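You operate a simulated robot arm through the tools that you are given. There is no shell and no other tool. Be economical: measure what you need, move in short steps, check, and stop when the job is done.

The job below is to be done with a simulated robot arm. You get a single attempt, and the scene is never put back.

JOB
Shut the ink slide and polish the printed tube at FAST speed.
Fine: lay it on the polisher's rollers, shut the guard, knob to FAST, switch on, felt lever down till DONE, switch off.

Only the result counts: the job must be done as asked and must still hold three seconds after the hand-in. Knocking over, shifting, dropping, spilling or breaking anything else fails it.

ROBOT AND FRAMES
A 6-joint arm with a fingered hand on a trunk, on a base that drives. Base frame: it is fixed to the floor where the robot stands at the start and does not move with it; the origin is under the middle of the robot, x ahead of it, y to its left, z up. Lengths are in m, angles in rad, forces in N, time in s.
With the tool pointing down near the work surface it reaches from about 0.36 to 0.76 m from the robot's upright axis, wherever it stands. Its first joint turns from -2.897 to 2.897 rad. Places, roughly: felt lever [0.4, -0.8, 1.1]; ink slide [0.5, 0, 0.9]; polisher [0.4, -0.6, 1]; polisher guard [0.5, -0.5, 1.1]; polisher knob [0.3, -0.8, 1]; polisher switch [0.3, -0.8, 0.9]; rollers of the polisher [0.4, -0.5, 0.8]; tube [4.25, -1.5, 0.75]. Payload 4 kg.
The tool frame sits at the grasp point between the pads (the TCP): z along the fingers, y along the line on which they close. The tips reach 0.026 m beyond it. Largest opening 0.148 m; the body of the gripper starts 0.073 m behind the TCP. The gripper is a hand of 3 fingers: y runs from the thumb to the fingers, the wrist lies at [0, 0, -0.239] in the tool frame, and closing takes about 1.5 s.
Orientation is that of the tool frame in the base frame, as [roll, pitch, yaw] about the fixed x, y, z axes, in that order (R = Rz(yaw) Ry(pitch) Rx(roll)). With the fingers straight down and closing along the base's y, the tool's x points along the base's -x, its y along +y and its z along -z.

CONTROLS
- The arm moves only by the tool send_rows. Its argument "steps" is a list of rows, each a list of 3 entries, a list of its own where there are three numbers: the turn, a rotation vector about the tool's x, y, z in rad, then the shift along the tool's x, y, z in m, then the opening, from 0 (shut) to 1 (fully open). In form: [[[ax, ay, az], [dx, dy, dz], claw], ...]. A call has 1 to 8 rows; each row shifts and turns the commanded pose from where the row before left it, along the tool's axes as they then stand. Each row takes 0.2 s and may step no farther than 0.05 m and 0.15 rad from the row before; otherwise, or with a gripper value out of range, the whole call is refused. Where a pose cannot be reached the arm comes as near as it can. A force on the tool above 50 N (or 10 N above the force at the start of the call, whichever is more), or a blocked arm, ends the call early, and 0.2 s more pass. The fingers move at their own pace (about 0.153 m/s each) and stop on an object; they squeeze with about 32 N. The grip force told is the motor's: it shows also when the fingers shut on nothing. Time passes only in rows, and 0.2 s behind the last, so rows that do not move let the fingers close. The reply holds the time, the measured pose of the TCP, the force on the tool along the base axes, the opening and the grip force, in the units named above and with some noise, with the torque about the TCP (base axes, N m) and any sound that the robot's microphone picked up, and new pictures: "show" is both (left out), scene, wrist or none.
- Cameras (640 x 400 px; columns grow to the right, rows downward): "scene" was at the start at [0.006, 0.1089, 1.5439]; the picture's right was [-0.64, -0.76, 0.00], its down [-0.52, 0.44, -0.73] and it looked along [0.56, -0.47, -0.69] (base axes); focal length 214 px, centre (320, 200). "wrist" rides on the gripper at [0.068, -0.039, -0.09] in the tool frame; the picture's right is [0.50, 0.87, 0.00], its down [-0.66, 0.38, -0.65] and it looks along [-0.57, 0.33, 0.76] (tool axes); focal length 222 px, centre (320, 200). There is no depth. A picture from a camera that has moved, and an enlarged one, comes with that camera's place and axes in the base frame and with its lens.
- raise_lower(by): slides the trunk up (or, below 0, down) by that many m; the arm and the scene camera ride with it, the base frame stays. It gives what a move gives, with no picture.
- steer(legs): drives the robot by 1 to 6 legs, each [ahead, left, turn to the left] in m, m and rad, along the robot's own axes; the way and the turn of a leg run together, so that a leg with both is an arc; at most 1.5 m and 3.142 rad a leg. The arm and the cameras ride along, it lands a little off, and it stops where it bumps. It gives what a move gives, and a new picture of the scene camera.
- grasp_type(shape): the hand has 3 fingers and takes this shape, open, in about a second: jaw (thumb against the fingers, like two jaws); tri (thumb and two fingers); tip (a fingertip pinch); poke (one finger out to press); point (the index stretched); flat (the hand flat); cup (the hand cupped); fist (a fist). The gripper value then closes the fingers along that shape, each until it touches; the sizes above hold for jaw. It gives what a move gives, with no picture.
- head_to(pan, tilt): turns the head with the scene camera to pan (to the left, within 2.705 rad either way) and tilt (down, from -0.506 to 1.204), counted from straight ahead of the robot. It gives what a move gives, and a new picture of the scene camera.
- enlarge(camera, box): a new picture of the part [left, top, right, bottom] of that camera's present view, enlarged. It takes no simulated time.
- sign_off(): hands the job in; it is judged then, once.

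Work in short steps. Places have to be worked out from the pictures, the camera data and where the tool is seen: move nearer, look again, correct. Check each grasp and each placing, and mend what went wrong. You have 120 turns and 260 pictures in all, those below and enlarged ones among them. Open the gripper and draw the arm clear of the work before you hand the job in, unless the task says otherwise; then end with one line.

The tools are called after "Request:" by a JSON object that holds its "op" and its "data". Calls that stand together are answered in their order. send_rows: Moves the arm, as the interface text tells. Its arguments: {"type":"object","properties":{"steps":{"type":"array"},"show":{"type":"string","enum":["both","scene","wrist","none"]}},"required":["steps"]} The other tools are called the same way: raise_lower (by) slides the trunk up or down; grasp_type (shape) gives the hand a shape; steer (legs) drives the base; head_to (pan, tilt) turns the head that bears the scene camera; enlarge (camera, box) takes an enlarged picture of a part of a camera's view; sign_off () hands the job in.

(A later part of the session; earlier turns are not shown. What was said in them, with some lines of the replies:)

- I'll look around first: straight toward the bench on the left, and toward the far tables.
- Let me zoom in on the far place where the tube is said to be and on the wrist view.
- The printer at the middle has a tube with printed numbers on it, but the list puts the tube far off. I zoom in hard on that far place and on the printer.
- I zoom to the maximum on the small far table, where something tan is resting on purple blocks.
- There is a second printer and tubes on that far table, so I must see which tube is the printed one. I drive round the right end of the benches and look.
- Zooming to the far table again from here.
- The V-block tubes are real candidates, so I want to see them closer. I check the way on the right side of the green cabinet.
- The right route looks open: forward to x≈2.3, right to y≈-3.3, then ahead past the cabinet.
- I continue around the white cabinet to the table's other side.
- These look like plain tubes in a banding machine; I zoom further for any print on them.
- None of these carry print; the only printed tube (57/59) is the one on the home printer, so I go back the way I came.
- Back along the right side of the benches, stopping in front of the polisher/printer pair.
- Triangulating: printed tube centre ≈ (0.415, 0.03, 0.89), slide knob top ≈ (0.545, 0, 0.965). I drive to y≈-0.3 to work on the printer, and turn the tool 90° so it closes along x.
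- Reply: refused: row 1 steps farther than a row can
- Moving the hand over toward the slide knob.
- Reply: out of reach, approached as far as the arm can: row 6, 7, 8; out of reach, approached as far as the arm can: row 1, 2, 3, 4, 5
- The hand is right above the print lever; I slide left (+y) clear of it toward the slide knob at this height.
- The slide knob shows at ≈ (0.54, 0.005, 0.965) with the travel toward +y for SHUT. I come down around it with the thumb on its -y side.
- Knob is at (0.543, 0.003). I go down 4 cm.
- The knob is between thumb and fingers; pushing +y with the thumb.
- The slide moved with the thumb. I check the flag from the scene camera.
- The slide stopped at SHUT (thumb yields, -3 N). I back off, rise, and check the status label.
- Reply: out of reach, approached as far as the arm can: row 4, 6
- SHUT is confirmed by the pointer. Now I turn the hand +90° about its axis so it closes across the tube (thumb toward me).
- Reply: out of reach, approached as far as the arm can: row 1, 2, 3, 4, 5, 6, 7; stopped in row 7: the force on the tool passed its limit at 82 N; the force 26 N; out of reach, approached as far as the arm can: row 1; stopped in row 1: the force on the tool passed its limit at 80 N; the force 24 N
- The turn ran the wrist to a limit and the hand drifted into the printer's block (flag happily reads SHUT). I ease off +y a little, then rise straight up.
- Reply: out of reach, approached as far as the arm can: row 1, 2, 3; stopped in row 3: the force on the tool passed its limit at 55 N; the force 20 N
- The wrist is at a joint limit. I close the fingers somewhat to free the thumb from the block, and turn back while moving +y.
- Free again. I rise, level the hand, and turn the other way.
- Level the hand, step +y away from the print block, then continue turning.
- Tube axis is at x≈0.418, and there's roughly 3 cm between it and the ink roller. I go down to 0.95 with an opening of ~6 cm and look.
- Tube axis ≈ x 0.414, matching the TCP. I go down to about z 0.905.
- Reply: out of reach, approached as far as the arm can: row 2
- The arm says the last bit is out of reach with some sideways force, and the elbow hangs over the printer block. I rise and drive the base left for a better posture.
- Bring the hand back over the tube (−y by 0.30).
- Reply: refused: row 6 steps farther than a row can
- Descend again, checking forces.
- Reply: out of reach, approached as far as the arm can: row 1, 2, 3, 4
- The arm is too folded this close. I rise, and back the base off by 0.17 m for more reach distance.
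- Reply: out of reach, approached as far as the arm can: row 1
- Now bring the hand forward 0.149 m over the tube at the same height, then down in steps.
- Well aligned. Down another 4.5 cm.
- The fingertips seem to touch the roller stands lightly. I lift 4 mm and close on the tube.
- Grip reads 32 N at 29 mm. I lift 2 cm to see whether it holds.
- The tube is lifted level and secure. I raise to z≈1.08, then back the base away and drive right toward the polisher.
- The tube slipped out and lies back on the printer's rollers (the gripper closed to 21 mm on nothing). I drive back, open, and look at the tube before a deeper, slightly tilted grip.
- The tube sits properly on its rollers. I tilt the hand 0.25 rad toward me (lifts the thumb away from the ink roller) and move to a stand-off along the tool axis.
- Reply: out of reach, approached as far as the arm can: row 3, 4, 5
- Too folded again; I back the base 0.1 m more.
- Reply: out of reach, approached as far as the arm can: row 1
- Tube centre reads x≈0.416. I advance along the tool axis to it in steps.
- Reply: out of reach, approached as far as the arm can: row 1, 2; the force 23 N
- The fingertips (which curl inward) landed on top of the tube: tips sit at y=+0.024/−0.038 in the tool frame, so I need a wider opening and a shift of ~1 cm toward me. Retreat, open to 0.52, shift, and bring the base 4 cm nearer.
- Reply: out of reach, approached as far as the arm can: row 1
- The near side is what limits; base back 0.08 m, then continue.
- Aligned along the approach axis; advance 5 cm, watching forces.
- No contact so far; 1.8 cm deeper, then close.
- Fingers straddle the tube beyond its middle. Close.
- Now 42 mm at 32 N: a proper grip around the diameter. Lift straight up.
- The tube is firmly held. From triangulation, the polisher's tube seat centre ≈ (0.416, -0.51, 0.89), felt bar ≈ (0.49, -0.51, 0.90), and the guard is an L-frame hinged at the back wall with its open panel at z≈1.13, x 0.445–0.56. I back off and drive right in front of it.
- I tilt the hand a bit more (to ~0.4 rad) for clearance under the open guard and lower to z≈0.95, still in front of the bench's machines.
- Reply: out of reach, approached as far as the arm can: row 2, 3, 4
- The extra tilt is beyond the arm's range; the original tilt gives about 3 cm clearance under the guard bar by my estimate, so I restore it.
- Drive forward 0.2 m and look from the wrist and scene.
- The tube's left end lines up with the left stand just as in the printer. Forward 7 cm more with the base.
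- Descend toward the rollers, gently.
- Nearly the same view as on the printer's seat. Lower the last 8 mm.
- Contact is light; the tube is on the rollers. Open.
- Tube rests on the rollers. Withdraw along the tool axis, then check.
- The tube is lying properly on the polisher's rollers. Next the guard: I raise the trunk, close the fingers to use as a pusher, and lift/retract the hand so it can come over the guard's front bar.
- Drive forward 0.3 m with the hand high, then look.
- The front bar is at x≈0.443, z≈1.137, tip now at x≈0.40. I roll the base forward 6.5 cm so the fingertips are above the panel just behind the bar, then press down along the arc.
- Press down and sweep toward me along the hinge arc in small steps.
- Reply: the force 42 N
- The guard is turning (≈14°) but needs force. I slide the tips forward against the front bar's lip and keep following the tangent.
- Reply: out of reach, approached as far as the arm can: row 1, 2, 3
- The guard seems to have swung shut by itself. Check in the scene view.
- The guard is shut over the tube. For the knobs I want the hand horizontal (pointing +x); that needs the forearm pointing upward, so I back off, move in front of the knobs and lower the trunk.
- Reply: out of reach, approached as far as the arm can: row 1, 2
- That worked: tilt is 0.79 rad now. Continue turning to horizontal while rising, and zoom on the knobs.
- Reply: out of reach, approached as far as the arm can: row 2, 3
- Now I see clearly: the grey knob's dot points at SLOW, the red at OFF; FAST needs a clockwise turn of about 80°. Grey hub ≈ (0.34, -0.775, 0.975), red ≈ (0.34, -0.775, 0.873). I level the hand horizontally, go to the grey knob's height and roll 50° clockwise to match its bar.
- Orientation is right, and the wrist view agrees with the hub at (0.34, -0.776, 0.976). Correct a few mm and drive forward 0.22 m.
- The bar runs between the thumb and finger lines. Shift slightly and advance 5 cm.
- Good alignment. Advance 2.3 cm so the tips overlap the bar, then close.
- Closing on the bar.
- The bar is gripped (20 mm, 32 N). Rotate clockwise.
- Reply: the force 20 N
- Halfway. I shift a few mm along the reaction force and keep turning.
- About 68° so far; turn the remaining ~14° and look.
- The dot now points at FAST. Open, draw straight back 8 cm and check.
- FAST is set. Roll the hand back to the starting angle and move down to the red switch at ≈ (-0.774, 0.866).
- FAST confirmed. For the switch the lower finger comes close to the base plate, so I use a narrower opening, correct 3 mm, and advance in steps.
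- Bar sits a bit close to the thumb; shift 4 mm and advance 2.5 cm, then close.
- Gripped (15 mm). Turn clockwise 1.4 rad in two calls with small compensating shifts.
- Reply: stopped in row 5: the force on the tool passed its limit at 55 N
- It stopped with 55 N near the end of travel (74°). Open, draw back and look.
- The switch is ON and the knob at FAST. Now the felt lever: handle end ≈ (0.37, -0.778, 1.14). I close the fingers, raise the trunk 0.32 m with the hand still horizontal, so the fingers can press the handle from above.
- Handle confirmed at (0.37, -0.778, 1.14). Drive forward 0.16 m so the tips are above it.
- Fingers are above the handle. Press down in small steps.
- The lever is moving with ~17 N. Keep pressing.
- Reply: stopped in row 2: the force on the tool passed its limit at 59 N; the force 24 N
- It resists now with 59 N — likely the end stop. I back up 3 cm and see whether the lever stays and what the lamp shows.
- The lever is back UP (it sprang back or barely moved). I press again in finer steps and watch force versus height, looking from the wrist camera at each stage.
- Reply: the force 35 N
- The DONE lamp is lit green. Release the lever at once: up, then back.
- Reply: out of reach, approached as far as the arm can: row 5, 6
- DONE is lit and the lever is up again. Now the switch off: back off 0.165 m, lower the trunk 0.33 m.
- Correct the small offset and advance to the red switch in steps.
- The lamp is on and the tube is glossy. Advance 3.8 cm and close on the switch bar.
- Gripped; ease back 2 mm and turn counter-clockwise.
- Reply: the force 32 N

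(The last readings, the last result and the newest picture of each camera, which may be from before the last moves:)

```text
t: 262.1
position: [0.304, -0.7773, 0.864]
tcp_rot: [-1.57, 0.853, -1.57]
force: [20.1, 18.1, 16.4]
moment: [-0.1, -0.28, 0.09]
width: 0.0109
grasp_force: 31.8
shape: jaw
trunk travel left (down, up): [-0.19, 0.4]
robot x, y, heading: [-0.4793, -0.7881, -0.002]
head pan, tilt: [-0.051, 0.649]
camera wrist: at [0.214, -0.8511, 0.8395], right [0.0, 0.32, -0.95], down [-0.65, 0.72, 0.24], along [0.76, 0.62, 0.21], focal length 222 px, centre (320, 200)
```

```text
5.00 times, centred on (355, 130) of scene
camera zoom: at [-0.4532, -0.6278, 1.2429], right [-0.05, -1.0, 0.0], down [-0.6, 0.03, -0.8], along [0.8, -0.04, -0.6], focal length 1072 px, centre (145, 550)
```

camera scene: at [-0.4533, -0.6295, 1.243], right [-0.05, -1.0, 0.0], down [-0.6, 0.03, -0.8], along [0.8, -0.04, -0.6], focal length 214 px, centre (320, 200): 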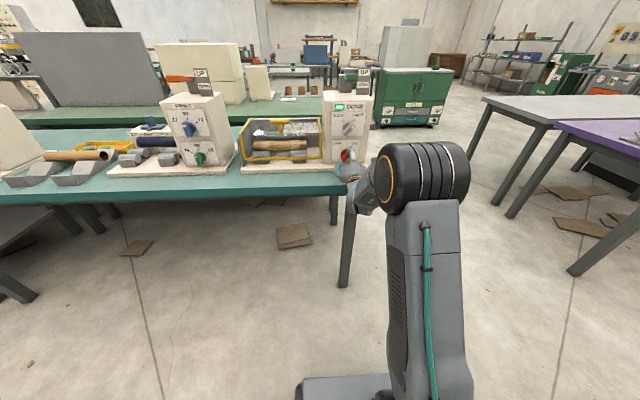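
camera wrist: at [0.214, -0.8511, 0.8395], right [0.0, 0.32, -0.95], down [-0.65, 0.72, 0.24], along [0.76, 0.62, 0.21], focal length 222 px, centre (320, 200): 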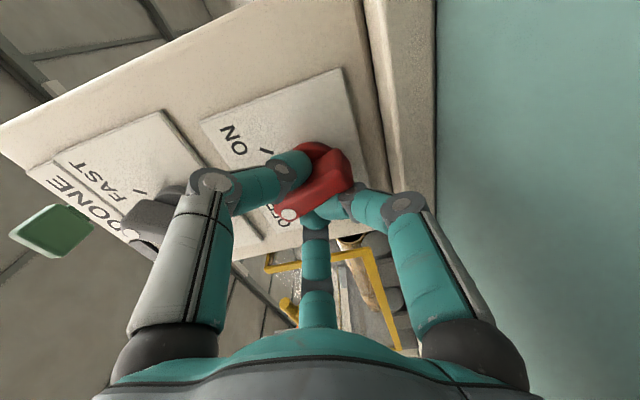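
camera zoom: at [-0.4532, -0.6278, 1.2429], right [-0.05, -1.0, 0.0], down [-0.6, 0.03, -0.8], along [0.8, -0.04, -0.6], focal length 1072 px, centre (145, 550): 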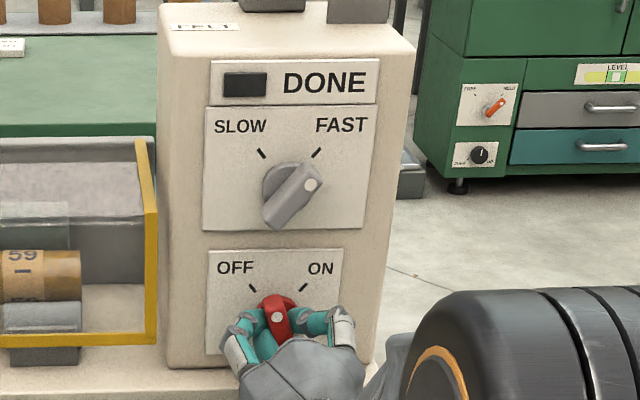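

The lamp went out, so it is off. Ease the fingers open, draw back and verify.

Request:
{"op": "send_rows", "data": {"steps": [[[0, 0, 0], [0, 0, 0], 0.12], [[0, 0, 0], [0, 0, 0], 0.26], [[0, 0, 0], [0, 0, -0.03], 0.26], [[0, 0, 0], [0, 0, -0.04], 0.26], [[0, 0, 0], [0, 0, -0.04], 0.26], [[0, 0, 0], [0, 0, -0.04], 0.5]], "show": "wrist"}}

Request:
{"op": "enlarge", "data": {"camera": "scene", "box": [270, 70, 400, 170]}}

```text
t: 263.5
position: [0.1558, -0.7798, 0.8632]
tcp_rot: [-1.573, 0.858, -1.576]
force: [-0.4, 0.7, -0.5]
moment: [0.0, -0.01, -0.01]
width: 0.0735
grasp_force: 0.0
shape: jaw
trunk travel left (down, up): [-0.19, 0.4]
robot x, y, heading: [-0.4835, -0.79, -0.003]
head pan, tilt: [-0.051, 0.649]
camera wrist: at [0.0636, -0.8533, 0.838], right [0.0, 0.33, -0.94], down [-0.65, 0.72, 0.25], along [0.76, 0.61, 0.21], focal length 222 px, centre (320, 200)
```

wrist: 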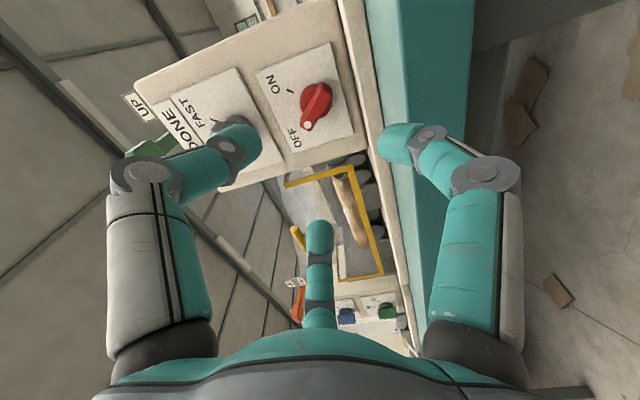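

```text
4.00 times, centred on (335, 120) of scene
camera zoom: at [-0.4529, -0.6295, 1.243], right [-0.05, -1.0, 0.0], down [-0.6, 0.03, -0.8], along [0.8, -0.04, -0.6], focal length 858 px, centre (260, 520)
```

zoom: 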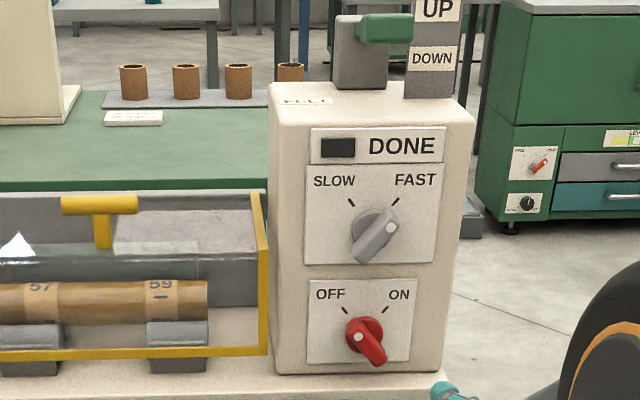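

Switch OFF, knob FAST, guard shut, tube polished. I drive clear and have a last look at both machines.

Request:
{"op": "steer", "data": {"legs": [[-0.25, 0.2, 0]]}}

Request:
{"op": "enlarge", "data": {"camera": "scene", "box": [150, 70, 410, 200]}}

```text
t: 265.6
position: [-0.0921, -0.5802, 0.8642]
tcp_rot: [-1.57, 0.86, -1.572]
force: [0.4, -0.6, -1.0]
moment: [-0.05, 0.01, -0.02]
width: 0.0734
grasp_force: 0.2
shape: jaw
trunk travel left (down, up): [-0.19, 0.4]
robot x, y, heading: [-0.7341, -0.5928, 0.002]
head pan, tilt: [-0.051, 0.649]
camera scene: at [-0.7014, -0.4307, 1.243], right [-0.05, -1.0, 0.0], down [-0.6, 0.03, -0.8], along [0.8, -0.04, -0.6], focal length 214 px, centre (320, 200)
```

scene: 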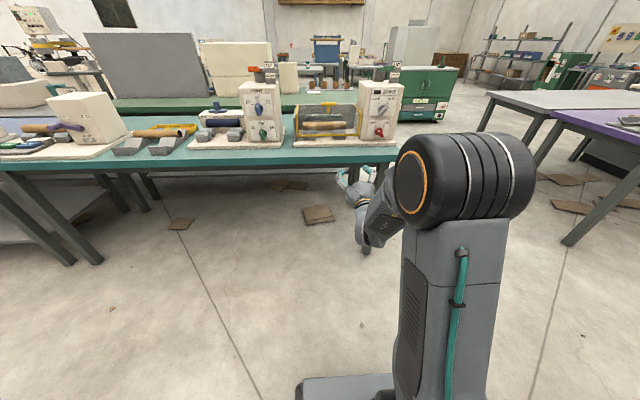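

```text
2.46 times, centred on (280, 135) of scene
camera zoom: at [-0.7014, -0.4307, 1.243], right [-0.05, -1.0, 0.0], down [-0.6, 0.03, -0.8], along [0.8, -0.04, -0.6], focal length 528 px, centre (418, 360)
```

zoom: 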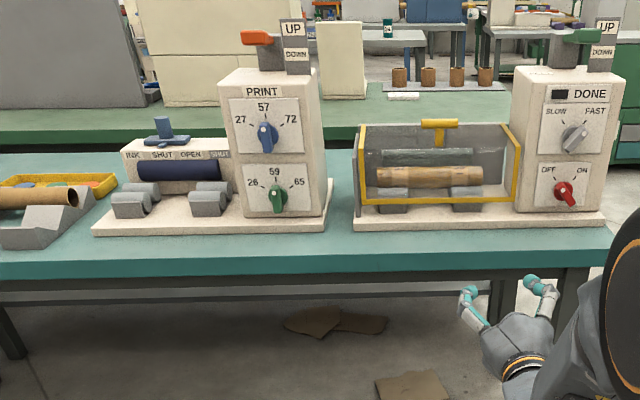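

The ink slide is at SHUT, the knobs on the printer are unchanged, and the polished tube lies under the shut guard with the switch off and the lever up. The hand is open and clear, so I hand in.

Request:
{"op": "sign_off", "data": {}}

```text
The job is handed in.
```

The ink slide is shut, and the printed tube (57/59) was polished at FAST until DONE lit. It lies under the shut guard with the switch off. On the way, the tube slipped out of the first grip and fell back onto the printer's rollers, and the hand pressed against the printer block once. Nothing looked moved or damaged in the last pictures. The tube at the listed place (4.25, -1.5) was plain, so I took the printed one from the printer.
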